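You operate a simulated robot arm through the tools that you are given. There is no shell and no other tool. Be economical: measure what you need, move in short steps, check, and stop when the job is done.

The job below is to be done with a simulated two-armed robot. You get a single attempt, and the scene is never put back.

## Task
Wipe off the smudge, then slide the teal saucer there and stand its cup on it.
Fine: the cup upright; purple cloth, back where it lay. What is to be rubbed or washed off counts as gone when no trace of it is left.

It is judged by the outcome, as a careful person would: the job done as asked, and still so three seconds after it is handed in. It fails if anything else is knocked over, pushed out of place, dropped, spilled or broken. Flat cloth is picked up by pressing the open fingertips on it (5 to 10 N) and closing them slowly along it; thin cloth reads only 2 to 8 mm in the jaws.

## Robot
Two 7-joint arms with two-finger parallel grippers on one trunk, on a base that drives. Base frame: it is fixed to the floor where the robot stands at the start and does not move with it; the origin is under the middle of the robot, x ahead of it, y to its left, z up. Lengths are in cm, angles in degrees, forces in N, time in s.
The left shoulder is at the start at [5, 16.8, 115.7], the right one opposite. With the tool pointing down near the work surface each hand reaches from about 20 to 66 cm from the robot's upright axis, wherever it stands, measured 20 degrees to its own side. Places, roughly: purple folded cloth (9x7x3 cm) [50, 0, 90]; smudge [50, 30, 90]; stakl [50, 10, 90]. Payload 1.57 kg a hand.
Tool frame (each hand has its own): the origin (TCP) lies between the finger pads and is the grasp point; the fingertips stand 3 cm ahead of it; z points along the fingers, y is the line along which they close. Largest opening 8 cm; finger width 1.7, thickness 1.2; the body of the gripper, 4 by 8.2 cm, starts 8 cm behind the TCP.
Orientation is that of the tool frame in the base frame, as a unit quaternion [x, y, z, w]. With the fingers straight down and closing along the base's y, the tool's x points along the base's -x, its y along +y and its z along -z.

## Interface
- The arms move only by the tool play_rows. It takes "left_steps", "right_steps" or both (then of equal length, played together; a hand with none holds still); each is a list that holds one entry, the list of rows, each a list of 7 numbers: the turn, a rotation vector about the tool's x, y, z in degrees, then the shift along the tool's x, y, z in cm, then the finger opening in cm, from 0 to 8. In form: [[[wx, wy, wz, tx, ty, tz, claw], ...]]. A call has 1 to 12 rows; each row is the pose to reach, as a shift and turn from the pose commanded when the call began, along the tool's axes at that moment. Rows are played at 5 a second. More than 5 cm and 8.6 degrees between two rows, or a gripper value outside its range, and nothing of the call is played. Where a pose cannot be reached the arm comes as near as it can. A force on the tool above 40 N (or 10 N above the force at the start of the call, whichever is more), or a blocked arm, ends the call early, and 0.2 s more pass. Each finger travels about 4.5 cm/s and halts on what it meets, pressing with about 43 N; the grip force reading is that of the motor and also rises with nothing between the fingers. The clock runs only during rows and for 0.2 s after the last one: add rows that repeat a pose to give the fingers time. It gives the time, the measured TCP pose, the force on the tool (base axes), the opening and the grip force at its end, in the units of the frame above (readings bear some noise), with the torque about the TCP (base axes, N m) and any sound that the robot's microphone picked up.
- Cameras (640 x 400 px; columns grow to the right, rows downward): "scene" is now at [13.35, 0, 139.12]; the picture's right is [0.00, -1.00, 0.00], its down [-0.35, -0.00, -0.94] and it looks along [0.94, 0.00, -0.35] (base axes); focal length 214 px, centre (320, 200). "left" rides on the left gripper at [7.2, 0.7, -12.2] in its tool frame; the picture's right is [-0.09, 1.00, 0.00], its down [-0.84, -0.08, -0.54] and it looks along [-0.54, -0.05, 0.84] (tool axes); focal length 238 px, centre (320, 200). "right" rides on the right gripper at [7.2, -0.7, -12.2] in its tool frame; the picture's right is [0.09, 1.00, 0.00], its down [-0.84, 0.08, -0.54] and it looks along [-0.54, 0.05, 0.84] (tool axes); focal length 238 px, centre (320, 200). There is no depth. A picture from a camera that has moved, and an enlarged one, comes with that camera's place and axes in the base frame and with its lens.
- snapshot(camera): a new picture of that camera. The clock stands still meanwhile.
- lift_body(by): slides the trunk up (or, below 0, down) by that many cm; the arms and the scene camera ride with it, the base frame stays. It gives what a move gives, with no picture.
- base_move(legs): drives the robot by 1 to 6 legs, each [ahead, left, turn to the left] in cm, cm and degrees, along the robot's own axes; the way and the turn of a leg run together, so that a leg with both is an arc; at most 150 cm and 180 degrees a leg. The arms and the cameras ride along, it lands a little off, and it stops where it bumps. It gives what a move gives.
- head_to(pan, tilt): turns the head with the scene camera to pan (to the left, within 80 degrees either way) and tilt (down, from -29 to 69), counted from straight ahead of the robot. It gives what a move gives.
- zoom(camera, box): a new picture of the part [left, top, right, bottom] of that camera's present view, enlarged. The clock stands still meanwhile.
- close_job(): hands the job in; it is judged then, once.

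Work in short steps. Places have to be worked out from the pictures, the camera data and where the tool is seen: move nearer, look again, correct. Check each grasp and each placing, and mend what went wrong. You have 120 turns and 108 pictures in all, those below and enlarged ones among them. Open the grippers and draw the arms clear of the work before you hand the job in, unless the task says otherwise; then end with one line.

The tools are called after "Emit:" as name(argument=value, ...) on one line, values as JSON. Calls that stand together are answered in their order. play_rows: Moves the arms, as the interface text tells. Its arguments: {"type":"object","properties":{"left_steps":{"type":"array"},"right_steps":{"type":"array"}},"required":[]} The other tools are called the same way: lift_body (by) slides the trunk up or down; base_move (legs) drives the base; head_to (pan, tilt) turns the head that bears the scene camera; snapshot (camera) takes a picture; zoom (camera, box) takes an enlarged picture of a part of a camera's view; close_job () hands the job in.

At the start:

```text
t: 0.0
left_position: [32.9, 24.49, 127.77]
left_tcp_rot: [0.0, 1.0, 0.0, 0.0]
left_ft_force: [0.5, -0.2, 0.6]
left_wrist_torque: [0.0, -0.03, 0.02]
left_finger_gap: 8.01
left_gripper_force: 0.0
right_position: [34.76, -1.37, 127.25]
right_tcp_rot: [0.001, 1.0, 0.001, -0.001]
right_ft_force: [0.9, -0.1, -0.1]
right_wrist_torque: [0.03, 0.01, 0.01]
right_finger_gap: 8.0
right_gripper_force: 0.1
trunk travel left (down, up): [-32.5, 11.8]
robot x, y, heading: [0.18, 0.06, -0.1]
head pan, tilt: [0.1, 20.7]
```

scene: 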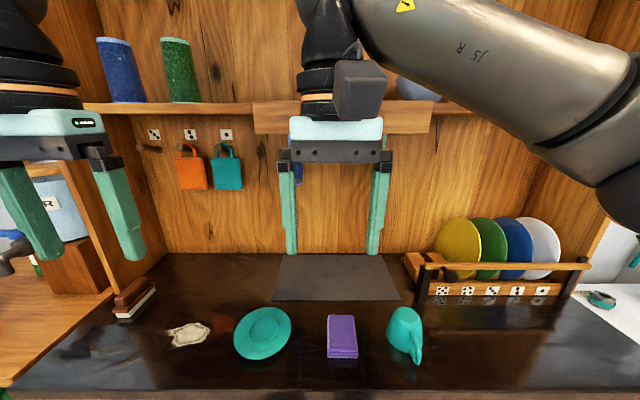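
right: 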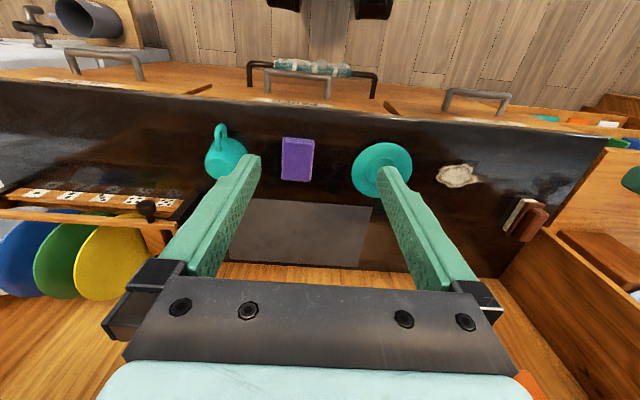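
left: 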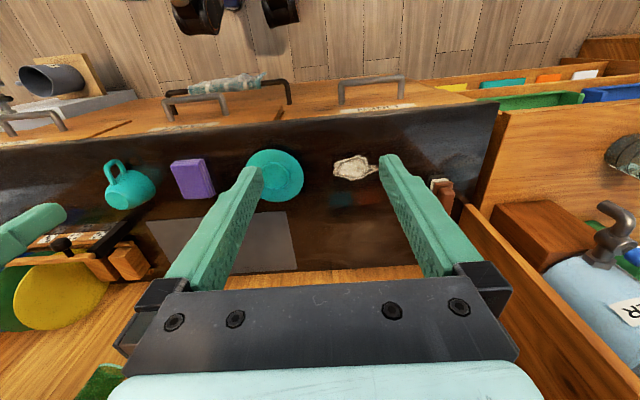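

I'll look closer at the cup, saucer, smudge and cloth before planning.

Emit:
zoom(camera="scene", box=[300, 280, 460, 380])

Emit:
zoom(camera="scene", box=[100, 260, 300, 385])

Emit:
zoom(camera="right", box=[180, 100, 500, 300])

```text
4.00 times, centred on (380, 330) of scene
camera zoom: at [13.35, 0.0, 139.12], right [0.0, -1.0, 0.0], down [-0.35, 0.0, -0.94], along [0.94, 0.0, -0.35], focal length 858 px, centre (80, -320)
```

zoom: 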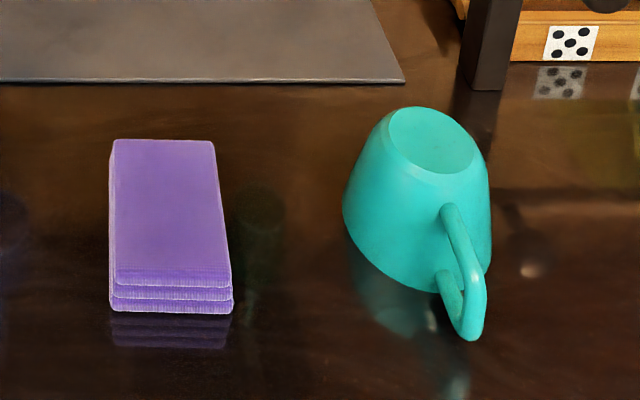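

```text
3.20 times, centred on (200, 322) of scene
camera zoom: at [13.35, 0.0, 139.12], right [0.0, -1.0, 0.0], down [-0.35, 0.0, -0.94], along [0.94, 0.0, -0.35], focal length 686 px, centre (704, -192)
```

zoom: 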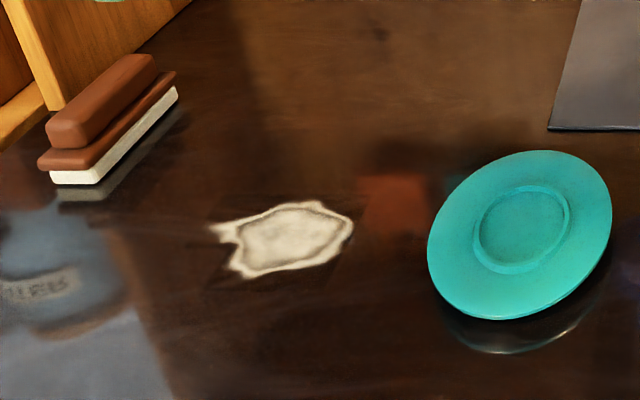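

```text
2.00 times, centred on (340, 200) of right
camera zoom: at [27.48, -1.95, 139.35], right [-0.09, 1.0, 0.0], down [0.84, 0.08, 0.54], along [0.54, 0.05, -0.84], focal length 477 px, centre (280, 200)
```

zoom: 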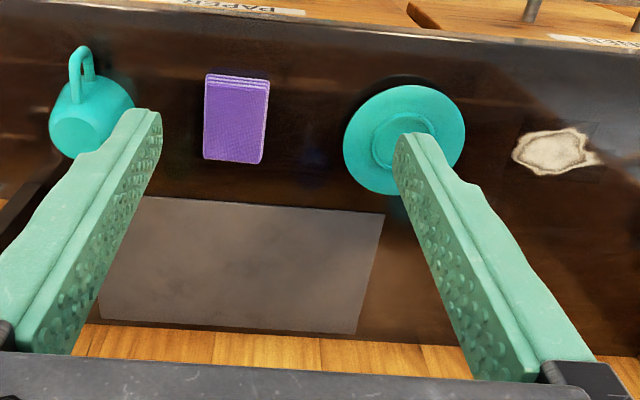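

The cup is upside down with its handle toward the robot. The cloth is at about (49.9, -5.1), the smudge at (51, 32) and the saucer at (51, 14). I'll move the right hand aside and bring the left hand over the cloth, with the fingers closing across its 7 cm width.

Emit:
play_rows(left_steps=[[[0, 0, 0, -1.42, -2.47, 1.5, 8], [0, 0, 0, -2.83, -4.93, 3, 8], [0, 0, 0, -4.25, -7.4, 4.5, 8], [0, 0, 0, -5.67, -9.87, 6, 8], [0, 0, 0, -7.08, -12.33, 7.5, 8], [0, 0, 0, -8.5, -14.8, 9, 8], [0, 0, 0, -9.92, -17.27, 10.5, 8], [0, 0, 0, -11.33, -19.73, 12, 8], [0, 0, 0, -12.75, -22.2, 13.5, 8], [0, 0, 0, -14.17, -24.67, 15, 8], [0, 0, 0, -15.58, -27.13, 16.5, 8], [0, 0, 0, -17, -29.6, 18, 8]]], right_steps=[[[0, 0, 0, 0, -2.1, 0, 8], [0, 0, 0, 0, -4.2, 0, 8], [0, 0, 0, 0, -6.3, 0, 8], [0, 0, 0, 0, -8.4, 0, 8], [0, 0, 0, 0, -10.5, 0, 8], [0, 0, 0, 0, -12.6, 0, 8], [0, 0, 0, 0, -14.7, 0, 8], [0, 0, 0, 0, -16.8, 0, 8], [0, 0, 0, 0, -18.9, 0, 8], [0, 0, 0, 0, -21, 0, 8], [0, 0, 0, 0, -23, 0, 8], [0, 0, 0, 0, -25, 0, 8]]])

Emit:
snapshot(camera="left")

Emit:
snapshot(camera="scene")

```text
t: 2.6
left_position: [41.18, 12.65, 110.6]
left_tcp_rot: [0.0, 1.0, 0.0, 0.002]
left_ft_force: [0.5, 0.1, -0.3]
left_wrist_torque: [0.0, -0.01, -0.01]
left_finger_gap: 8.0
left_gripper_force: 0.0
left hand out of reach, approached as far as the arm can: row 4, 5, 6, 7, 8, 9, 10, 11, 12
right_position: [34.85, -26.68, 127.34]
right_tcp_rot: [0.0, 1.0, 0.001, 0.001]
right_ft_force: [0.5, 0.1, -0.7]
right_wrist_torque: [-0.02, 0.02, 0.0]
right_finger_gap: 8.0
right_gripper_force: 0.1
trunk travel left (down, up): [-32.5, 11.8]
robot x, y, heading: [-0.05, 0.6, 0.1]
head pan, tilt: [0.1, 20.7]
```

```text
101 pictures are left
camera left: at [33.78, 13.31, 122.78], right [0.09, 1.0, 0.0], down [0.84, -0.08, 0.54], along [0.54, -0.05, -0.84], focal length 238 px, centre (320, 200)
```

left: 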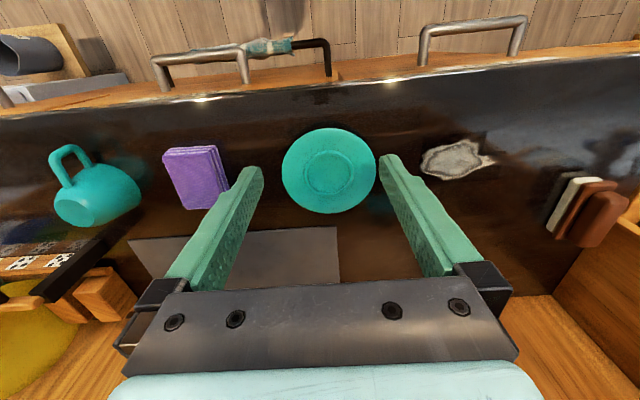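

```text
100 pictures are left
camera scene: at [13.32, -0.02, 139.13], right [0.0, -1.0, 0.0], down [-0.35, 0.0, -0.94], along [0.94, 0.0, -0.35], focal length 214 px, centre (320, 200)
```

scene: 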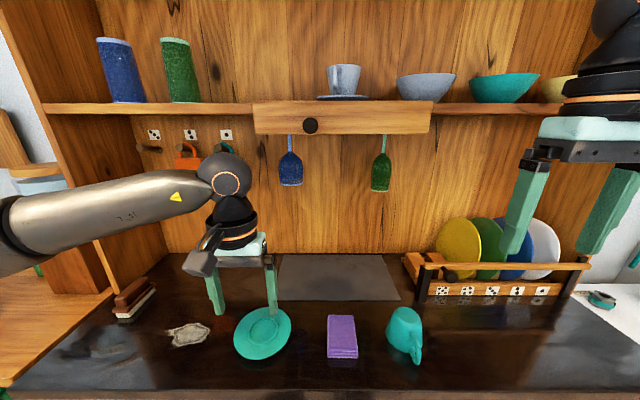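

The left hand can't cross the midline that far. I'll drive the base about 22 cm to the right so the cloth falls within the left arm's range.

Emit:
base_move(legs=[[0, -22, 0]])

Emit:
play_rows(left_steps=[[[0, 0, 0, 0, 0, -0.5, 8], [0, 0, 0, 0, 0, -1, 8]]])

Emit:
snapshot(camera="left")

```text
t: 5.2
left_position: [41.07, -9.65, 110.74]
left_tcp_rot: [0.0, 1.0, 0.0, 0.0]
left_ft_force: [-0.5, -0.3, -0.2]
left_wrist_torque: [0.0, -0.01, 0.0]
left_finger_gap: 8.01
left_gripper_force: 0.0
right_position: [34.74, -48.9, 127.16]
right_tcp_rot: [0.002, 1.0, 0.0, 0.0]
right_ft_force: [0.4, -0.4, 0.4]
right_wrist_torque: [0.04, 0.02, -0.01]
right_finger_gap: 8.0
right_gripper_force: 0.0
trunk travel left (down, up): [-32.5, 11.8]
robot x, y, heading: [-0.19, -21.94, 0.1]
head pan, tilt: [0.1, 20.7]
```

```text
t: 5.8
left_position: [40.95, -9.55, 111.58]
left_tcp_rot: [-0.001, 1.0, -0.001, 0.002]
left_ft_force: [0.3, -0.1, 0.3]
left_wrist_torque: [0.0, 0.02, -0.01]
left_finger_gap: 8.0
left_gripper_force: 0.0
right_position: [34.68, -48.95, 127.16]
right_tcp_rot: [0.002, 1.0, 0.002, 0.0]
right_ft_force: [0.0, -0.2, -0.2]
right_wrist_torque: [0.0, -0.01, 0.0]
right_finger_gap: 8.01
right_gripper_force: 0.1
trunk travel left (down, up): [-32.5, 11.8]
robot x, y, heading: [0.16, -22.09, -0.3]
head pan, tilt: [0.1, 20.7]
```

```text
99 pictures are left
camera left: at [33.62, -8.88, 123.82], right [0.09, 1.0, 0.0], down [0.84, -0.07, 0.54], along [0.54, -0.05, -0.84], focal length 238 px, centre (320, 200)
```

left: 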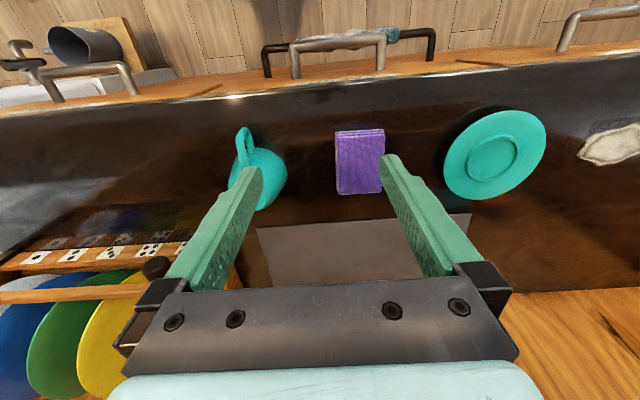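

The hand now sits over the cloth area; the cloth is at about (48-50, -4.7). I'll move nearer above it and look again.

Emit:
play_rows(left_steps=[[[0, 0, 0, -2.5, 1.6, 0, 8], [0, 0, 0, -5, 3.2, 1, 8], [0, 0, 0, -7.5, 4.8, 3, 8], [0, 0, 0, -7.5, 4.8, 6, 8], [0, 0, 0, -7.5, 4.8, 9, 8], [0, 0, 0, -7.5, 4.8, 9, 8]]])

Emit:
snapshot(camera="left")

Emit:
snapshot(camera="scene")

```text
t: 7.2
left_position: [48.45, -5.19, 102.45]
left_tcp_rot: [0.001, 1.0, -0.001, 0.001]
left_ft_force: [0.8, 0.2, 0.9]
left_wrist_torque: [-0.04, -0.02, 0.04]
left_finger_gap: 8.01
left_gripper_force: 0.1
right_position: [34.67, -48.84, 127.22]
right_tcp_rot: [0.002, 1.0, 0.0, 0.001]
right_ft_force: [-0.1, 0.6, -0.6]
right_wrist_torque: [0.01, -0.03, -0.03]
right_finger_gap: 7.99
right_gripper_force: 0.0
trunk travel left (down, up): [-32.5, 11.8]
robot x, y, heading: [0.16, -22.13, -0.2]
head pan, tilt: [0.1, 20.7]
```

```text
98 pictures are left
camera left: at [41.24, -4.48, 114.68], right [0.09, 1.0, 0.0], down [0.84, -0.08, 0.54], along [0.54, -0.05, -0.84], focal length 238 px, centre (320, 200)
```

left: 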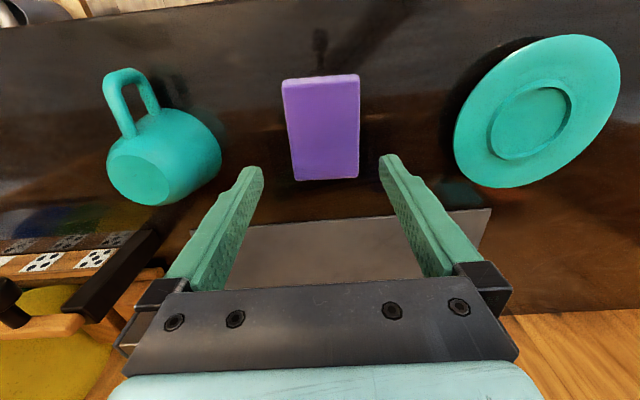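

```text
97 pictures are left
camera scene: at [13.32, -22.31, 139.12], right [0.0, -1.0, 0.0], down [-0.35, 0.0, -0.94], along [0.94, 0.0, -0.35], focal length 214 px, centre (320, 200)
```

scene: 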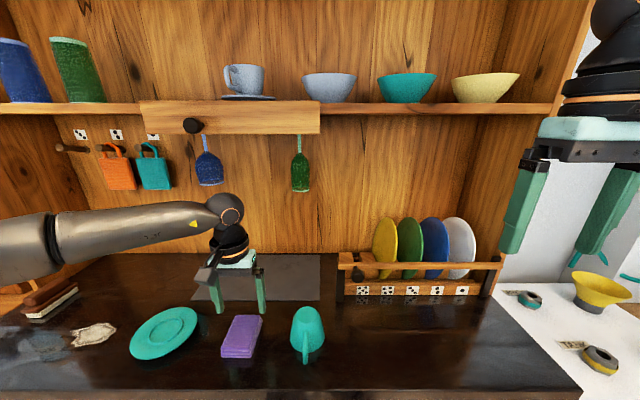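

From this view the cloth centre is at about (48.1, -4.6) and it is 6.5 to 7 cm wide. I'll descend astride it with the tips about 1 cm above the table, then close slowly.

Emit:
play_rows(left_steps=[[[0, 0, 0, 0.2, 0.6, 0, 8], [0, 0, 0, 0.2, 0.6, 3, 8], [0, 0, 0, 0.2, 0.6, 5, 8], [0, 0, 0, 0.2, 0.6, 7, 8], [0, 0, 0, 0.2, 0.6, 8.4, 8], [0, 0, 0, 0.2, 0.6, 8.4, 8]]])

Emit:
snapshot(camera="left")

Emit:
zoom(camera="scene", box=[160, 250, 340, 370])

```text
t: 8.6
left_position: [47.88, -3.91, 95.08]
left_tcp_rot: [0.001, 1.0, -0.001, 0.006]
left_ft_force: [3.8, -0.2, 33.7]
left_wrist_torque: [1.43, 0.16, -0.07]
left_finger_gap: 7.96
left_gripper_force: 0.1
left hand out of reach, approached as far as the arm can: row 4, 5, 6
right_position: [34.59, -49.04, 127.34]
right_tcp_rot: [0.002, 1.0, 0.001, 0.002]
right_ft_force: [0.1, 0.0, 0.6]
right_wrist_torque: [0.01, -0.02, -0.01]
right_finger_gap: 7.98
right_gripper_force: 0.1
trunk travel left (down, up): [-32.5, 11.8]
robot x, y, heading: [0.16, -22.23, 0.0]
head pan, tilt: [0.1, 20.7]
```

```text
96 pictures are left
camera left: at [40.37, -3.2, 107.08], right [0.09, 1.0, 0.0], down [0.83, -0.08, 0.55], along [0.55, -0.05, -0.83], focal length 238 px, centre (320, 200)
```

left: 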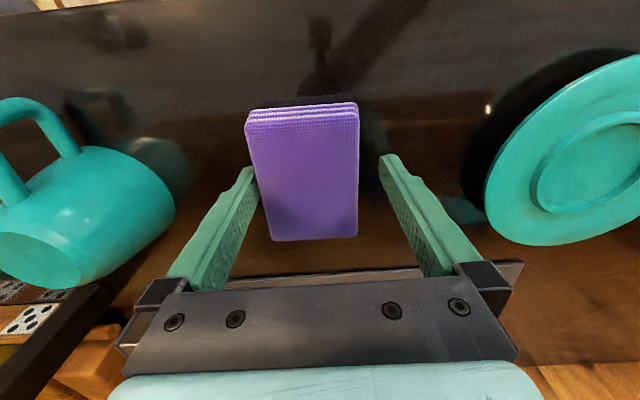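

```text
3.33 times, centred on (250, 310) of scene
camera zoom: at [13.09, -22.44, 139.21], right [0.0, -1.0, 0.0], down [-0.35, 0.0, -0.94], along [0.94, 0.0, -0.35], focal length 715 px, centre (553, -167)
```

zoom: 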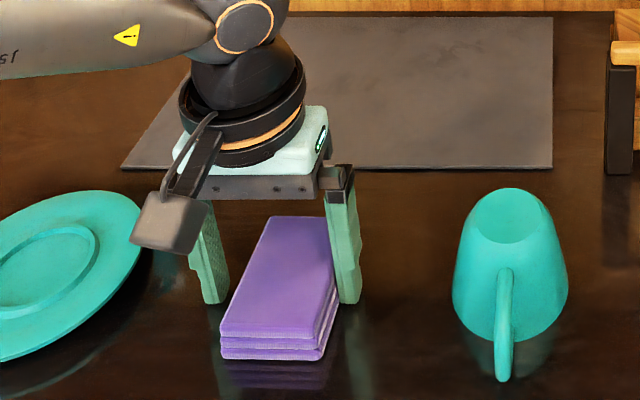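

A finger is resting on the cloth's edge, since the hand sits about 0.7 cm too far toward +y. I'll raise it 2 cm, shift it, and descend again.

Emit:
play_rows(left_steps=[[[0, 0, 0, 0, 0, -2.5, 8], [0, 0, 0, -0.5, -0.7, -2.5, 8], [0, 0, 0, -0.5, -0.7, -2.5, 8]]])

Emit:
snapshot(camera="left")

```text
t: 9.4
left_position: [48.16, -4.54, 97.06]
left_tcp_rot: [0.001, 1.0, 0.0, 0.001]
left_ft_force: [0.0, 0.8, 0.9]
left_wrist_torque: [-0.02, 0.02, -0.02]
left_finger_gap: 8.0
left_gripper_force: 0.1
right_position: [34.75, -48.86, 127.16]
right_tcp_rot: [0.001, 1.0, 0.001, 0.001]
right_ft_force: [-0.5, -0.3, 0.4]
right_wrist_torque: [0.01, -0.02, -0.02]
right_finger_gap: 7.99
right_gripper_force: 0.0
trunk travel left (down, up): [-32.5, 11.8]
robot x, y, heading: [-0.28, -22.5, -0.0]
head pan, tilt: [0.1, 20.7]
```

```text
94 pictures are left
camera left: at [40.84, -3.7, 109.21], right [0.09, 1.0, 0.0], down [0.84, -0.08, 0.54], along [0.54, -0.05, -0.84], focal length 238 px, centre (320, 200)
```

left: 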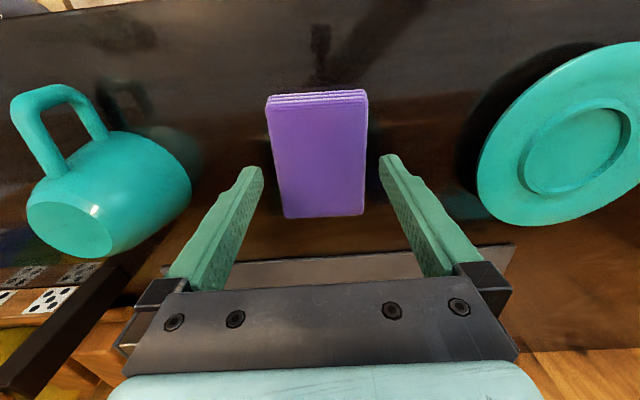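

The cloth is now centred between the fingertips, so I'll descend slowly.

Emit:
play_rows(left_steps=[[[0, 0, 0, 0, 0, 1, 8], [0, 0, 0, 0, 0, 2, 8], [0, 0, 0, 0, 0, 2.6, 8], [0, 0, 0, 0, 0, 3.0, 8], [0, 0, 0, 0, 0, 3.0, 8]]])

Emit:
snapshot(camera="left")

```text
t: 10.6
left_position: [47.57, -4.1, 94.95]
left_tcp_rot: [0.001, 1.0, -0.001, 0.007]
left_ft_force: [0.9, -0.2, 35.9]
left_wrist_torque: [1.59, 0.29, 0.15]
left_finger_gap: 7.94
left_gripper_force: 0.0
left hand out of reach, approached as far as the arm can: row 1, 2, 3, 4, 5
right_position: [34.48, -49.11, 127.31]
right_tcp_rot: [0.002, 1.0, 0.002, 0.002]
right_ft_force: [-0.3, 0.0, 0.3]
right_wrist_torque: [0.01, 0.01, -0.01]
right_finger_gap: 8.0
right_gripper_force: 0.0
trunk travel left (down, up): [-32.5, 11.8]
robot x, y, heading: [0.01, -22.34, 0.1]
head pan, tilt: [0.1, 20.7]
```

```text
93 pictures are left
camera left: at [40.17, -3.33, 107.08], right [0.09, 1.0, 0.0], down [0.83, -0.08, 0.55], along [0.55, -0.05, -0.83], focal length 238 px, centre (320, 200)
```

left: 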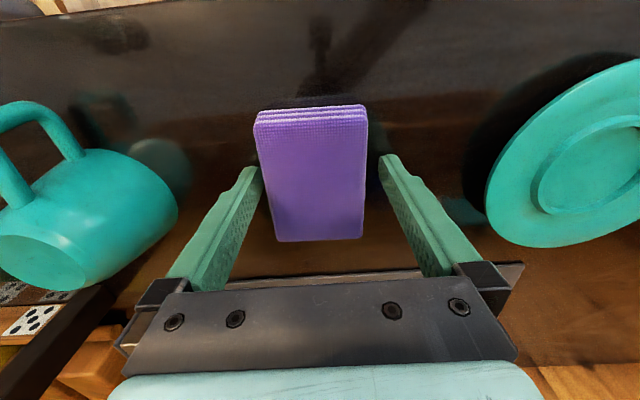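

The contact at tip height of about 91.9 is the same as before, and the two cameras agree best if the table top is near z = 92. The tips are therefore touching the table, so I'll rise about 0.8 cm and close on the cloth.

Emit:
play_rows(left_steps=[[[0, 0, 0, -0.4, -0.3, -0.8, 8], [0, 0, 0, -0.4, -0.3, -0.8, 8], [0, 0, 0, -0.4, -0.3, -0.8, 7.2], [0, 0, 0, -0.4, -0.3, -0.8, 6.8], [0, 0, 0, -0.4, -0.3, -0.8, 6.4], [0, 0, 0, -0.4, -0.3, -0.8, 6], [0, 0, 0, -0.4, -0.3, -0.8, 5.5], [0, 0, 0, -0.4, -0.3, -0.8, 5], [0, 0, 0, -0.4, -0.3, -0.8, 4.5], [0, 0, 0, -0.4, -0.3, -0.8, 4], [0, 0, 0, -0.4, -0.3, -0.8, 4]]])

Emit:
snapshot(camera="left")

Emit:
zoom(camera="scene", box=[160, 250, 340, 370])

```text
t: 13.0
left_position: [47.92, -3.96, 95.41]
left_tcp_rot: [0.001, 1.0, -0.003, 0.001]
left_ft_force: [-0.3, 0.5, 0.0]
left_wrist_torque: [-0.02, -0.03, 0.0]
left_finger_gap: 6.39
left_gripper_force: 42.9
right_position: [34.87, -48.77, 127.13]
right_tcp_rot: [0.002, 1.0, 0.002, 0.0]
right_ft_force: [0.4, -0.6, -0.2]
right_wrist_torque: [0.01, -0.02, 0.01]
right_finger_gap: 7.97
right_gripper_force: 0.1
trunk travel left (down, up): [-32.5, 11.8]
robot x, y, heading: [0.14, -22.55, -0.1]
head pan, tilt: [0.1, 20.7]
```

```text
92 pictures are left
camera left: at [40.63, -3.28, 107.51], right [0.09, 1.0, 0.0], down [0.84, -0.08, 0.54], along [0.54, -0.05, -0.84], focal length 238 px, centre (320, 200)
```

left: 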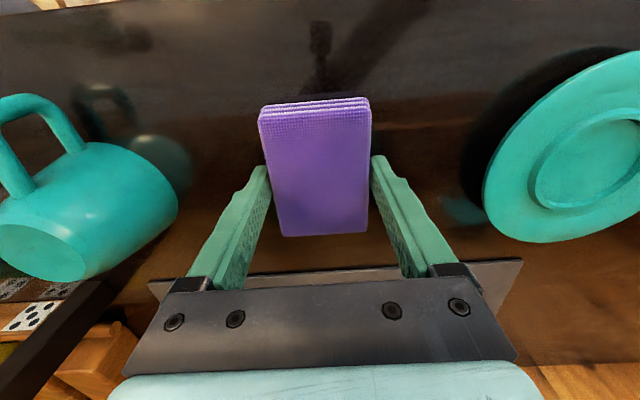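

```text
3.33 times, centred on (250, 310) of scene
camera zoom: at [13.33, -22.3, 139.12], right [0.0, -1.0, 0.0], down [-0.35, 0.0, -0.94], along [0.94, 0.0, -0.35], focal length 715 px, centre (553, -167)
```

zoom: 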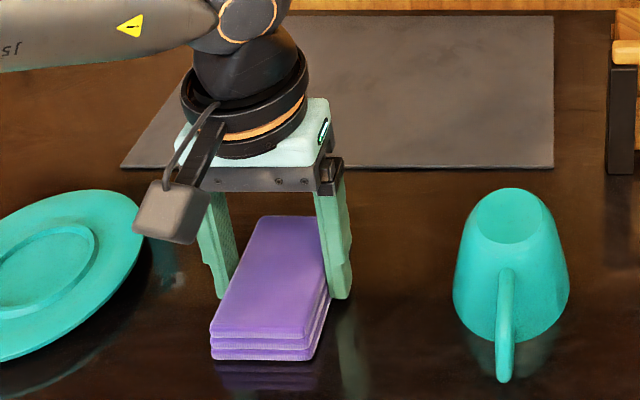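

The cloth is gripped at 6.39 cm with 43 N, with the TCP at about (47.9, -4.1). I'll lift it 8 cm and drive 35 cm left to the smudge.

Emit:
play_rows(left_steps=[[[0, 0, 0, 0, 0, -2, 4], [0, 0, 0, 0, 0, -5, 4], [0, 0, 0, 0, 0, -8, 4], [0, 0, 0, 0, 0, -8, 4]]])

Emit:
base_move(legs=[[0, 35, 0]])

Emit:
snapshot(camera="left")

Emit:
snapshot(camera="scene")

```text
t: 14.0
left_position: [47.86, -4.19, 103.27]
left_tcp_rot: [0.001, 1.0, -0.001, 0.0]
left_ft_force: [-0.2, 0.4, -0.2]
left_wrist_torque: [0.0, 0.0, -0.02]
left_finger_gap: 6.35
left_gripper_force: 43.0
right_position: [34.82, -48.85, 127.12]
right_tcp_rot: [0.001, 1.0, 0.001, 0.0]
right_ft_force: [-0.3, -0.4, -0.1]
right_wrist_torque: [-0.01, -0.02, 0.0]
right_finger_gap: 8.0
right_gripper_force: 0.0
trunk travel left (down, up): [-32.5, 11.8]
robot x, y, heading: [-0.13, -22.5, -0.0]
head pan, tilt: [0.1, 20.7]
```

```text
t: 17.6
left_position: [47.44, 30.7, 103.24]
left_tcp_rot: [-0.005, 1.0, -0.001, 0.0]
left_ft_force: [-0.4, 0.6, -0.5]
left_wrist_torque: [-0.01, 0.01, 0.0]
left_finger_gap: 6.39
left_gripper_force: 43.0
right_position: [34.91, -14.09, 127.22]
right_tcp_rot: [-0.004, 1.0, 0.001, 0.0]
right_ft_force: [-0.4, 0.5, 0.5]
right_wrist_torque: [-0.01, -0.01, -0.01]
right_finger_gap: 7.98
right_gripper_force: 0.0
trunk travel left (down, up): [-32.5, 11.8]
robot x, y, heading: [-0.11, 12.02, 0.7]
head pan, tilt: [0.1, 20.7]
```

```text
90 pictures are left
camera left: at [40.25, 31.39, 115.39], right [0.08, 1.0, 0.0], down [0.84, -0.07, 0.54], along [0.54, -0.04, -0.84], focal length 238 px, centre (320, 200)
```

left: 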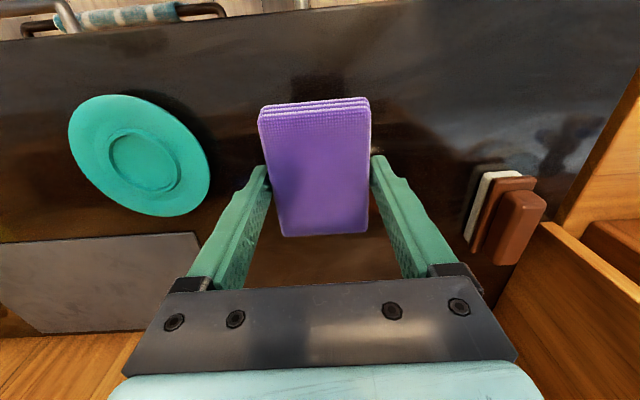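

```text
89 pictures are left
camera scene: at [13.19, 12.2, 139.12], right [0.01, -1.0, 0.0], down [-0.35, 0.0, -0.94], along [0.94, 0.01, -0.35], focal length 214 px, centre (320, 200)
```

scene: 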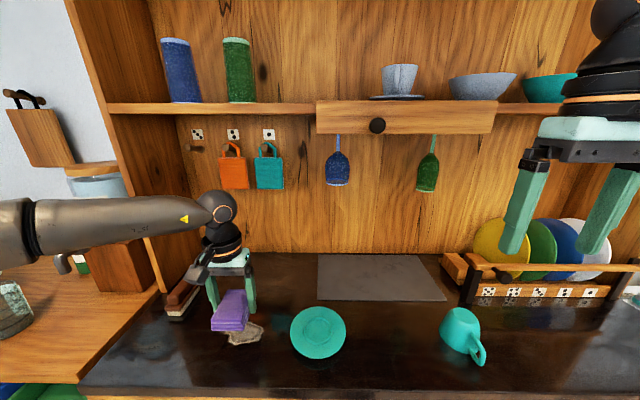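

The hand is above the smudge with the cloth held. I'll lower until the cloth presses lightly on the table.

Emit:
play_rows(left_steps=[[[0, 0, 0, -1, 0, 2, 4], [0, 0, 0, -2, 0, 4, 4], [0, 0, 0, -2, 0, 6, 4], [0, 0, 0, -2, 0, 7.4, 4], [0, 0, 0, -2, 0, 8.0, 4], [0, 0, 0, -2, 0, 8.2, 4]]])

```text
t: 18.9
left_position: [48.53, 31.92, 95.73]
left_tcp_rot: [-0.006, 1.0, -0.001, 0.001]
left_ft_force: [-0.1, -0.3, -1.0]
left_wrist_torque: [0.02, 0.01, -0.01]
left_finger_gap: 6.38
left_gripper_force: 42.7
left hand out of reach, approached as far as the arm can: row 2, 3, 4, 5, 6
right_position: [34.96, -14.21, 127.1]
right_tcp_rot: [-0.004, 1.0, 0.0, 0.0]
right_ft_force: [0.2, -0.3, -1.4]
right_wrist_torque: [-0.02, 0.0, 0.01]
right_finger_gap: 8.01
right_gripper_force: 0.1
trunk travel left (down, up): [-32.5, 11.8]
robot x, y, heading: [-0.18, 12.18, 0.7]
head pan, tilt: [0.1, 20.7]
```

The hand stalled just short of contact at a reach limit. I'll raise the hand 6 cm and lower the trunk 6 cm, to see whether that posture gives more reach.

Emit:
play_rows(left_steps=[[[0, 0, 0, 0, 0, -3, 4], [0, 0, 0, 0, -0.5, -7, 4], [0, 0, 0, 0, -0.5, -7, 4]]])

Emit:
lift_body(by=-6)

Emit:
play_rows(left_steps=[[[0, 0, 0, -0.5, 0, 0.5, 4], [0, 0, 0, -1, 0, 1, 4], [0, 0, 0, -1, 0, 1.3, 4]]])

```text
t: 19.8
left_position: [48.58, 31.15, 102.43]
left_tcp_rot: [-0.006, 1.0, 0.0, 0.0]
left_ft_force: [0.1, -0.5, 0.7]
left_wrist_torque: [0.02, 0.03, 0.02]
left_finger_gap: 6.38
left_gripper_force: 42.7
right_position: [34.89, -14.06, 127.18]
right_tcp_rot: [-0.004, 1.0, 0.0, 0.0]
right_ft_force: [-0.3, 0.6, 0.0]
right_wrist_torque: [0.0, -0.03, -0.06]
right_finger_gap: 7.97
right_gripper_force: 0.1
trunk travel left (down, up): [-32.5, 11.8]
robot x, y, heading: [-0.08, 12.2, 0.4]
head pan, tilt: [0.1, 20.7]
```

```text
t: 20.8
left_position: [48.66, 31.29, 96.41]
left_tcp_rot: [-0.005, 1.0, -0.001, 0.0]
left_ft_force: [-0.1, -0.2, -0.6]
left_wrist_torque: [-0.01, 0.02, 0.0]
left_finger_gap: 6.38
left_gripper_force: 43.0
right_position: [34.88, -14.19, 121.21]
right_tcp_rot: [-0.004, 1.0, 0.001, -0.001]
right_ft_force: [0.2, -0.6, -0.3]
right_wrist_torque: [0.01, -0.02, 0.0]
right_finger_gap: 8.01
right_gripper_force: 0.1
trunk travel left (down, up): [-26.5, 17.8]
robot x, y, heading: [-0.23, 11.99, 0.6]
head pan, tilt: [0.1, 20.7]
```

```text
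t: 21.6
left_position: [49.44, 31.27, 95.2]
left_tcp_rot: [-0.005, 1.0, -0.001, 0.002]
left_ft_force: [0.3, 2.4, 12.1]
left_wrist_torque: [0.13, 0.51, -0.08]
left_finger_gap: 6.36
left_gripper_force: 43.6
right_position: [34.79, -14.19, 121.23]
right_tcp_rot: [-0.005, 1.0, 0.001, 0.001]
right_ft_force: [0.3, -0.3, 0.5]
right_wrist_torque: [0.03, -0.04, -0.01]
right_finger_gap: 7.99
right_gripper_force: 0.0
trunk travel left (down, up): [-26.5, 17.8]
robot x, y, heading: [-0.3, 12.32, 0.4]
head pan, tilt: [0.1, 20.7]
```

Lowering the trunk worked: contact is at 12 N with the TCP at (49.4, 31.3). I'll wipe with strokes along y.

Emit:
play_rows(left_steps=[[[0, 0, 0, 0, 2, 0, 4], [0, 0, 0, 0, 4, 0, 4], [0, 0, 0, 0, 5.5, 0, 4], [0, 0, 0, 0, 3, 0, 4], [0, 0, 0, 0, 0, 0, 4], [0, 0, 0, 0, -3, 0, 4], [0, 0, 0, 0, -5, 0, 4], [0, 0, 0, -1.5, -5, 0, 4], [0, 0, 0, -1.5, -2, 0, 4], [0, 0, 0, -1.5, 1, 0, 4], [0, 0, 0, -1.5, 4, 0, 4], [0, 0, 0, -1.5, 5.5, 0, 4]]])

Emit:
play_rows(left_steps=[[[0, 0, 0, 2, 0, 0, 4], [0, 0, 0, 4, 0, 0, 4], [0, 0, 0, 4, -3, 0, 4], [0, 0, 0, 4, -6, 0, 4], [0, 0, 0, 4, -9, 0, 4], [0, 0, 0, 4, -10.5, 0, 4], [0, 0, 0, 2, -10.5, 0, 4], [0, 0, 0, 2, -7, 0, 4], [0, 0, 0, 2, -4, 0, 4], [0, 0, 0, 2, -2, 0, 4], [0, 0, 0, 2, -2, -4, 4], [0, 0, 0, 7, -2, -8, 4]]])

Emit:
snapshot(camera="left")

Emit:
snapshot(camera="scene")

```text
t: 24.1
left_position: [50.78, 36.77, 95.27]
left_tcp_rot: [-0.005, 1.0, 0.0, 0.0]
left_ft_force: [0.5, -0.9, 2.5]
left_wrist_torque: [0.03, -0.17, -0.08]
left_finger_gap: 6.35
left_gripper_force: 42.9
left hand out of reach, approached as far as the arm can: row 6, 7, 8, 9, 10
right_position: [34.92, -14.04, 121.18]
right_tcp_rot: [-0.005, 1.0, 0.001, 0.002]
right_ft_force: [0.0, 1.2, 0.4]
right_wrist_torque: [0.01, 0.0, -0.02]
right_finger_gap: 8.02
right_gripper_force: 0.0
trunk travel left (down, up): [-26.5, 17.8]
robot x, y, heading: [0.03, 11.99, 0.2]
head pan, tilt: [0.1, 20.7]
```

```text
refused: row 12 steps farther than a row can; nothing moved
```

```text
88 pictures are left
camera left: at [43.58, 37.22, 107.49], right [0.08, 1.0, 0.0], down [0.84, -0.07, 0.54], along [0.54, -0.04, -0.84], focal length 238 px, centre (320, 200)
```

left: 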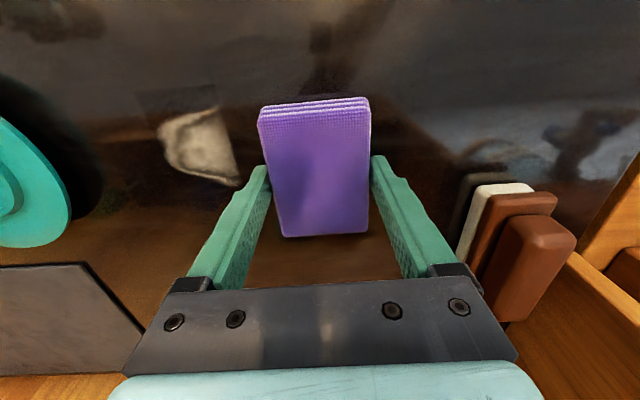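

```text
87 pictures are left
camera scene: at [13.16, 12.17, 133.12], right [0.01, -1.0, 0.0], down [-0.35, 0.0, -0.94], along [0.94, 0.01, -0.35], focal length 214 px, centre (320, 200)
```

scene: 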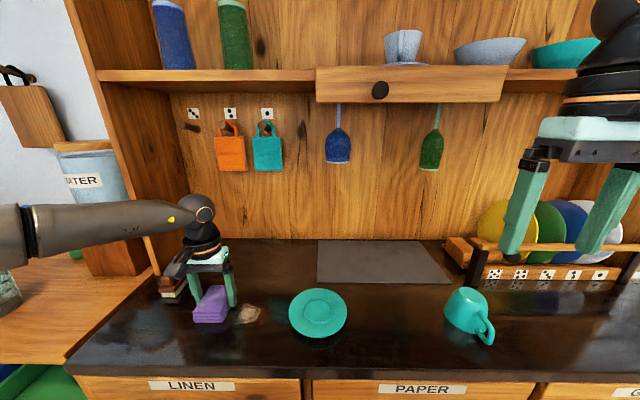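

The left half is wiped and a part remains around (48.8, 28.5), where the arm hit its inner reach limit. I'll lift a little, drive 8 cm right, and lower the cloth onto the rest.

Emit:
play_rows(left_steps=[[[0, 0, 0, 0.8, 0, -2, 4], [0, 0, 0, 1.6, 0, -2.5, 4], [0, 0, 0, 1.6, 0, -2.5, 4]]])

Emit:
base_move(legs=[[0, -8, 0]])

Emit:
play_rows(left_steps=[[[0, 0, 0, 0, 0, 1.5, 4], [0, 0, 0, 0, 0, 2.5, 4], [0, 0, 0, 0, 0, 2.9, 4], [0, 0, 0, 0, 0, 2.9, 4]]])

```text
t: 24.9
left_position: [49.29, 36.67, 97.73]
left_tcp_rot: [-0.005, 1.0, -0.001, 0.0]
left_ft_force: [-0.2, 0.1, -0.5]
left_wrist_torque: [0.02, 0.01, 0.0]
left_finger_gap: 6.39
left_gripper_force: 43.2
right_position: [34.99, -14.17, 121.18]
right_tcp_rot: [-0.004, 1.0, 0.001, -0.001]
right_ft_force: [1.0, -0.9, 0.2]
right_wrist_torque: [0.01, 0.03, 0.04]
right_finger_gap: 7.98
right_gripper_force: 0.1
trunk travel left (down, up): [-26.5, 17.8]
robot x, y, heading: [-0.13, 12.06, 0.7]
head pan, tilt: [0.1, 20.7]
```

```text
t: 26.3
left_position: [49.47, 28.5, 97.72]
left_tcp_rot: [-0.005, 1.0, 0.0, 0.0]
left_ft_force: [0.7, 0.5, -0.9]
left_wrist_torque: [0.04, -0.01, 0.02]
left_finger_gap: 6.37
left_gripper_force: 43.1
right_position: [35.02, -22.34, 121.2]
right_tcp_rot: [-0.004, 1.0, 0.002, -0.001]
right_ft_force: [-0.2, -0.4, 0.4]
right_wrist_torque: [0.03, -0.02, 0.01]
right_finger_gap: 8.01
right_gripper_force: 0.1
trunk travel left (down, up): [-26.5, 17.8]
robot x, y, heading: [-0.14, 4.04, 0.6]
head pan, tilt: [0.1, 20.7]
```

```text
t: 27.3
left_position: [49.45, 28.38, 95.28]
left_tcp_rot: [-0.005, 1.0, -0.002, 0.006]
left_ft_force: [0.3, 3.6, 32.3]
left_wrist_torque: [0.27, 0.92, 0.01]
left_finger_gap: 6.37
left_gripper_force: 43.1
right_position: [34.64, -22.36, 121.3]
right_tcp_rot: [-0.005, 1.0, 0.001, 0.001]
right_ft_force: [-1.1, 0.1, 0.2]
right_wrist_torque: [0.01, 0.0, -0.02]
right_finger_gap: 8.01
right_gripper_force: 0.1
trunk travel left (down, up): [-26.5, 17.8]
robot x, y, heading: [0.02, 4.21, 0.5]
head pan, tilt: [0.1, 20.7]
```

Contact is firm at 32 N, so I'll ease slightly and stroke over the remaining part, keeping y ≥ 26 to stay clear of the saucer.

Emit:
play_rows(left_steps=[[[0, 0, 0, 0, 1.5, -0.25, 4], [0, 0, 0, 0, 4, -0.2, 4], [0, 0, 0, 0, 1, -0.2, 4], [0, 0, 0, 0, -2.3, -0.2, 4], [0, 0, 0, 2, -2.3, -0.2, 4], [0, 0, 0, 3.5, -2.3, -0.2, 4], [0, 0, 0, 3.5, 1, -0.2, 4], [0, 0, 0, 3.5, 5, -0.2, 4], [0, 0, 0, 1, 5, -0.2, 4], [0, 0, 0, -1.5, 5, -0.2, 4], [0, 0, 0, -1.5, 1.5, -0.2, 4], [0, 0, 0, -1.5, -2.3, -0.2, 4]]])

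Emit:
play_rows(left_steps=[[[0, 0, 0, 1.5, 0, -1.5, 4], [0, 0, 0, 1.5, 0, -5, 4], [0, 0, 0, 1.5, 0, -8, 4], [0, 0, 0, 5, 0, -8, 4], [0, 0, 0, 8, 0, -8, 4], [0, 0, 0, 8, 0, -8, 4]]])

Emit:
snapshot(camera="scene")

Emit:
snapshot(camera="left")

```text
t: 29.9
left_position: [50.82, 26.31, 95.21]
left_tcp_rot: [-0.005, 1.0, 0.0, 0.004]
left_ft_force: [2.6, 8.2, 15.9]
left_wrist_torque: [0.29, 0.17, -0.14]
left_finger_gap: 6.36
left_gripper_force: 43.1
right_position: [34.94, -22.13, 121.27]
right_tcp_rot: [-0.004, 1.0, 0.001, 0.001]
right_ft_force: [0.0, 0.3, 0.6]
right_wrist_torque: [0.01, 0.01, 0.0]
right_finger_gap: 7.99
right_gripper_force: 0.2
trunk travel left (down, up): [-26.5, 17.8]
robot x, y, heading: [-0.02, 4.02, 0.5]
head pan, tilt: [0.1, 20.7]
```

```text
t: 31.3
left_position: [42.58, 25.92, 103.12]
left_tcp_rot: [-0.005, 1.0, -0.001, -0.001]
left_ft_force: [0.0, -0.6, -0.6]
left_wrist_torque: [0.01, -0.05, -0.01]
left_finger_gap: 6.4
left_gripper_force: 42.8
right_position: [35.04, -22.27, 121.2]
right_tcp_rot: [-0.004, 1.0, 0.001, 0.0]
right_ft_force: [-0.9, -0.9, -0.1]
right_wrist_torque: [-0.03, 0.03, 0.0]
right_finger_gap: 7.99
right_gripper_force: 0.0
trunk travel left (down, up): [-26.5, 17.8]
robot x, y, heading: [0.02, 4.14, 0.3]
head pan, tilt: [0.1, 20.7]
```

```text
86 pictures are left
camera scene: at [13.28, 4.11, 133.12], right [0.01, -1.0, 0.0], down [-0.35, 0.0, -0.94], along [0.94, 0.01, -0.35], focal length 214 px, centre (320, 200)
```

scene: 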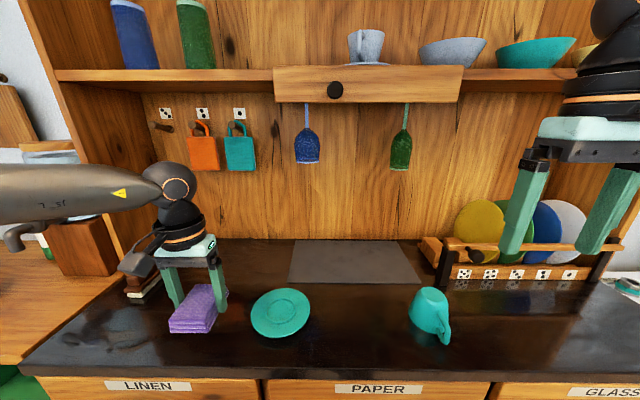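

```text
85 pictures are left
camera left: at [35.33, 26.63, 115.29], right [0.08, 1.0, 0.0], down [0.84, -0.07, 0.54], along [0.54, -0.05, -0.84], focal length 238 px, centre (320, 200)
```

left: 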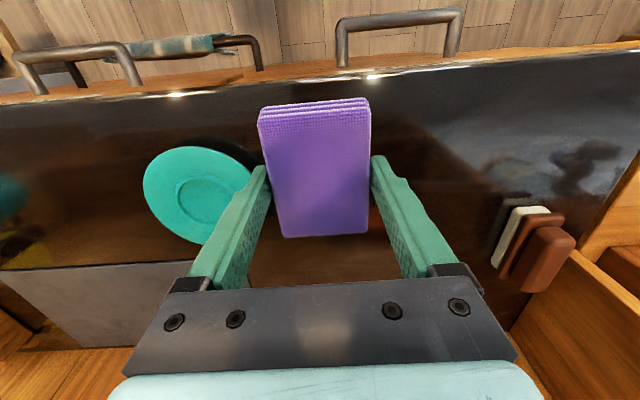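

The held cloth hides the wiped spot, so I'll raise the hand to see under it.

Emit:
play_rows(left_steps=[[[0, 0, 0, 2, 3, -4, 4], [0, 0, 0, 4, 6, -8, 4], [0, 0, 0, 6, 9, -12, 4], [0, 0, 0, 6, 12, -15, 4], [0, 0, 0, 6, 12, -15, 4]]])

Emit:
zoom(camera="scene", box=[120, 250, 320, 375])

Emit:
snapshot(camera="left")

```text
refused: row 1 steps farther than a row can; nothing moved
```

```text
3.20 times, centred on (220, 312) of scene
camera zoom: at [13.28, 4.11, 133.12], right [0.01, -1.0, 0.0], down [-0.35, 0.0, -0.94], along [0.94, 0.01, -0.35], focal length 686 px, centre (640, -160)
```

zoom: 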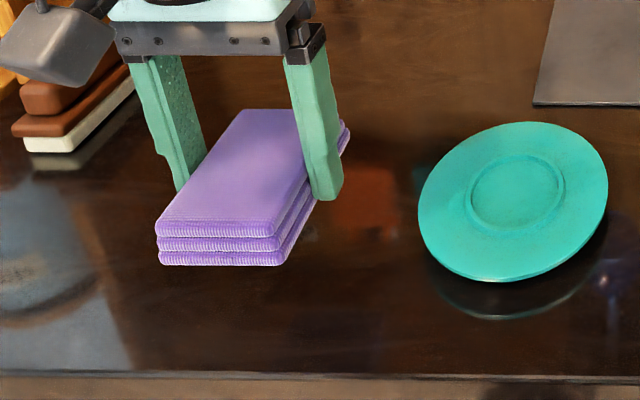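

```text
83 pictures are left
camera left: at [35.33, 26.63, 115.29], right [0.08, 1.0, 0.0], down [0.84, -0.07, 0.54], along [0.54, -0.05, -0.84], focal length 238 px, centre (320, 200)
```

left: 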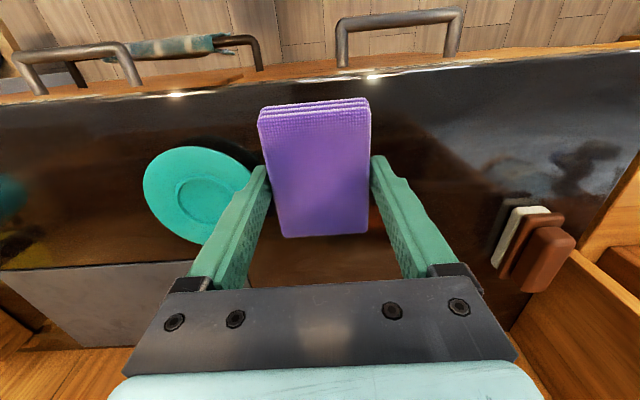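

That step was too long and was refused. I'll retry with smaller steps.

Emit:
play_rows(left_steps=[[[0, 0, 0, 1, 0, -4, 4], [0, 0, 0, 2, 0, -8, 4], [0, 0, 0, 3, 0, -12, 4], [0, 0, 0, 4, 0, -16, 4], [0, 0, 0, 4, 0, -16, 4]]])

Emit:
zoom(camera="scene", box=[120, 250, 320, 375])

Emit:
snapshot(camera="left")

```text
t: 32.5
left_position: [39.17, 25.72, 119.2]
left_tcp_rot: [-0.005, 1.0, -0.001, 0.0]
left_ft_force: [0.0, 0.2, -0.3]
left_wrist_torque: [-0.01, 0.0, 0.0]
left_finger_gap: 6.36
left_gripper_force: 43.3
right_position: [34.9, -22.21, 121.21]
right_tcp_rot: [-0.005, 1.0, 0.002, 0.0]
right_ft_force: [0.6, -0.3, 0.1]
right_wrist_torque: [0.02, 0.0, 0.01]
right_finger_gap: 8.01
right_gripper_force: 0.1
trunk travel left (down, up): [-26.5, 17.8]
robot x, y, heading: [0.04, 3.76, 0.7]
head pan, tilt: [0.1, 20.7]
```

```text
3.20 times, centred on (220, 312) of scene
camera zoom: at [13.27, 4.11, 133.12], right [0.01, -1.0, 0.0], down [-0.35, 0.0, -0.94], along [0.94, 0.01, -0.35], focal length 686 px, centre (640, -160)
```

zoom: 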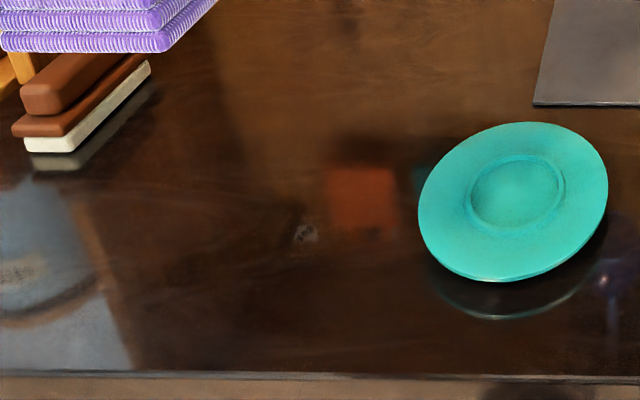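

```text
81 pictures are left
camera left: at [31.77, 26.39, 131.34], right [0.08, 1.0, 0.0], down [0.84, -0.07, 0.54], along [0.54, -0.05, -0.84], focal length 238 px, centre (320, 200)
```

left: 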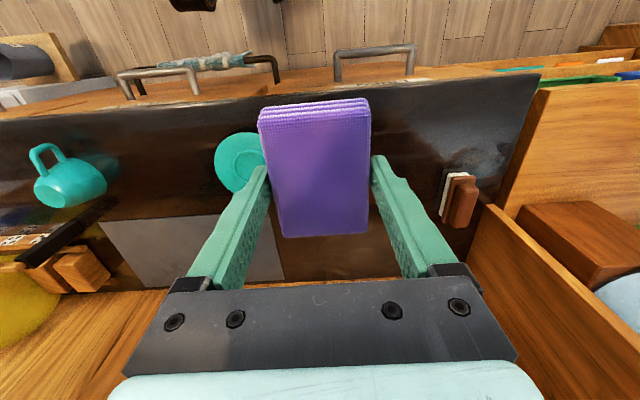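

A faint dotted spot is left at (216, 322) in the scene picture. It may be a mirror image of a dice sign or a residue, so I'll enlarge it.

Emit:
zoom(camera="scene", box=[192, 305, 256, 345])

```text
10.00 times, centred on (224, 325) of scene
camera zoom: at [13.27, 4.11, 133.12], right [0.01, -1.0, 0.0], down [-0.35, 0.0, -0.94], along [0.94, 0.01, -0.35], focal length 2145 px, centre (1280, -1050)
```

zoom: 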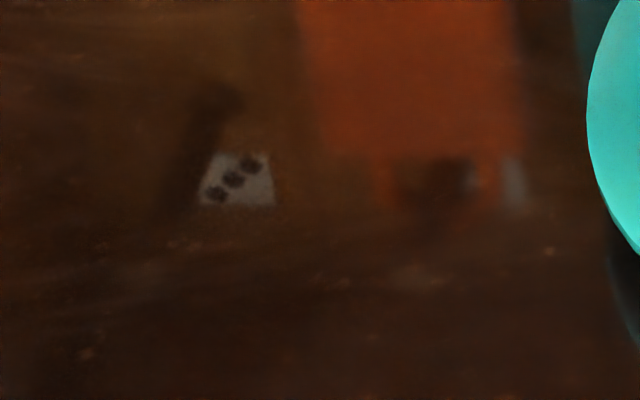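

The spot shows clean dice pips, so it is only a reflection of the sign. The smudge is fully gone. Next I'll carry the cloth back with a 26 cm drive right and go above its old place at about (48, -4.4).

Emit:
base_move(legs=[[0, -28, -0.5]])

Emit:
play_rows(left_steps=[[[0, 0, 0, -3, 0, 3, 4], [0, 0, 0, -6, 0, 6, 4], [0, 0, 0, -8.5, 0, 10, 4], [0, 0, 0, -8.5, 0, 14, 4], [0, 0, 0, -8.5, 0, 18, 4], [0, 0, 0, -8.5, 0, 18, 4]]])

Emit:
snapshot(camera="scene")

```text
t: 35.6
left_position: [39.37, -3.57, 119.11]
left_tcp_rot: [0.002, 1.0, 0.001, 0.001]
left_ft_force: [-1.3, 0.0, -0.5]
left_wrist_torque: [0.01, -0.01, 0.06]
left_finger_gap: 6.34
left_gripper_force: 43.3
right_position: [34.86, -51.55, 121.16]
right_tcp_rot: [0.003, 1.0, 0.0, 0.0]
right_ft_force: [1.0, 0.8, 0.3]
right_wrist_torque: [0.01, 0.02, 0.02]
right_finger_gap: 7.98
right_gripper_force: 0.0
trunk travel left (down, up): [-26.5, 17.8]
robot x, y, heading: [-0.13, -24.9, -0.1]
head pan, tilt: [0.1, 20.7]
```

```text
t: 37.0
left_position: [47.89, -3.64, 101.1]
left_tcp_rot: [0.002, 1.0, -0.001, 0.0]
left_ft_force: [0.3, 0.7, -0.4]
left_wrist_torque: [-0.01, 0.01, 0.01]
left_finger_gap: 6.37
left_gripper_force: 43.3
right_position: [34.69, -51.56, 121.21]
right_tcp_rot: [0.003, 1.0, 0.0, 0.001]
right_ft_force: [-0.9, -0.1, -0.6]
right_wrist_torque: [0.01, -0.02, 0.0]
right_finger_gap: 7.97
right_gripper_force: 0.1
trunk travel left (down, up): [-26.5, 17.8]
robot x, y, heading: [0.19, -24.77, -0.2]
head pan, tilt: [0.1, 20.7]
```

```text
79 pictures are left
camera scene: at [13.31, -24.92, 133.12], right [0.0, -1.0, 0.0], down [-0.35, 0.0, -0.94], along [0.94, 0.0, -0.35], focal length 214 px, centre (320, 200)
```

scene: 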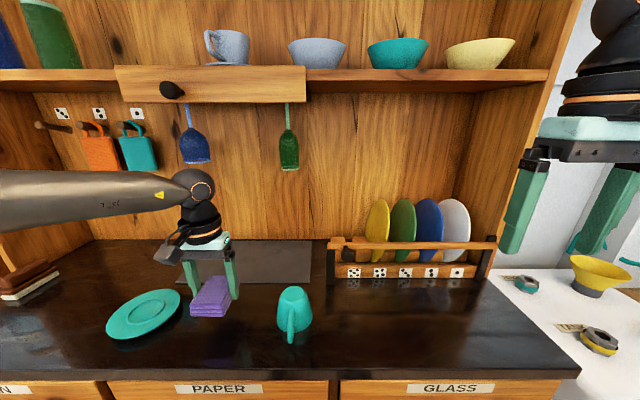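

The cloth hovers over its old place. I'll shift 0.8 cm toward -y, lower to the original grip height and release.

Emit:
play_rows(left_steps=[[[0, 0, 0, 0, -0.8, 2, 4], [0, 0, 0, 0, -0.8, 4, 4], [0, 0, 0, 0, -0.8, 5.2, 4], [0, 0, 0, 0, -0.8, 5.6, 4], [0, 0, 0, 0, -0.8, 5.6, 4], [0, 0, 0, 0, -0.8, 5.6, 6.5], [0, 0, 0, 0, -0.8, 5.6, 8], [0, 0, 0, 0, -0.8, 5.6, 8], [0, 0, 0, 0, -0.8, 5.6, 8]]])

Emit:
play_rows(left_steps=[[[0, 0, 0, 0, 0, -2, 8], [0, 0, 0, 0, 0, -6, 8], [0, 0, 0, 2, 0, -10, 8], [0, 0, 0, 5, 0, -13, 8], [0, 0, 0, 5, 0, -13, 8]]])

Emit:
snapshot(camera="left")

Emit:
snapshot(camera="scene")

```text
t: 39.0
left_position: [47.82, -4.41, 95.26]
left_tcp_rot: [0.002, 1.0, -0.001, 0.0]
left_ft_force: [-0.9, -0.5, -0.2]
left_wrist_torque: [-0.02, -0.01, -0.02]
left_finger_gap: 7.98
left_gripper_force: 0.0
right_position: [34.64, -51.48, 121.15]
right_tcp_rot: [0.004, 1.0, 0.001, 0.001]
right_ft_force: [0.1, 0.5, 0.2]
right_wrist_torque: [0.0, 0.01, -0.01]
right_finger_gap: 7.99
right_gripper_force: 0.0
trunk travel left (down, up): [-26.5, 17.8]
robot x, y, heading: [-0.24, -24.51, -0.4]
head pan, tilt: [0.1, 20.7]
```

```text
t: 40.2
left_position: [43.13, -4.22, 108.73]
left_tcp_rot: [0.003, 1.0, -0.001, 0.0]
left_ft_force: [0.8, -0.4, 0.3]
left_wrist_torque: [0.04, 0.02, -0.01]
left_finger_gap: 8.01
left_gripper_force: 0.1
right_position: [34.58, -51.6, 121.25]
right_tcp_rot: [0.003, 1.0, 0.001, 0.0]
right_ft_force: [-0.5, 0.6, -0.6]
right_wrist_torque: [-0.03, 0.0, 0.05]
right_finger_gap: 8.0
right_gripper_force: 0.1
trunk travel left (down, up): [-26.5, 17.8]
robot x, y, heading: [-0.24, -25.03, -0.4]
head pan, tilt: [0.1, 20.7]
```

```text
78 pictures are left
camera left: at [35.93, -3.42, 120.82], right [0.1, 1.0, 0.0], down [0.84, -0.08, 0.54], along [0.54, -0.05, -0.84], focal length 238 px, centre (320, 200)
```

left: 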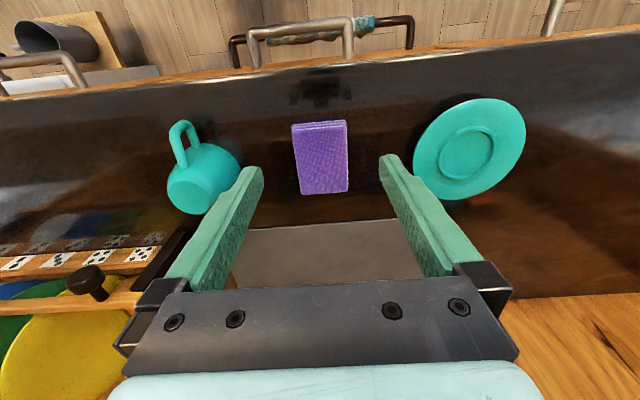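

```text
77 pictures are left
camera scene: at [13.35, -24.92, 133.12], right [0.0, -1.0, 0.0], down [-0.35, 0.0, -0.94], along [0.94, 0.0, -0.35], focal length 214 px, centre (320, 200)
```

scene: 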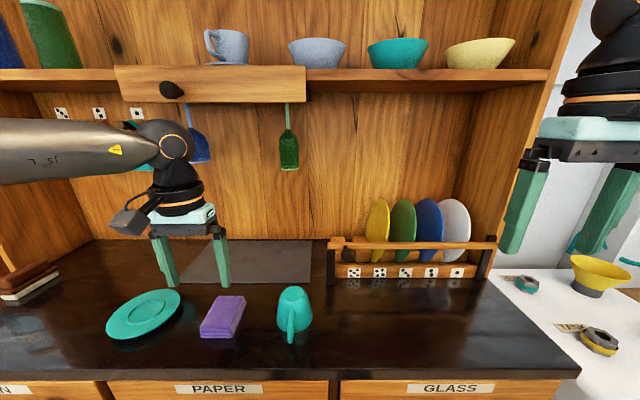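

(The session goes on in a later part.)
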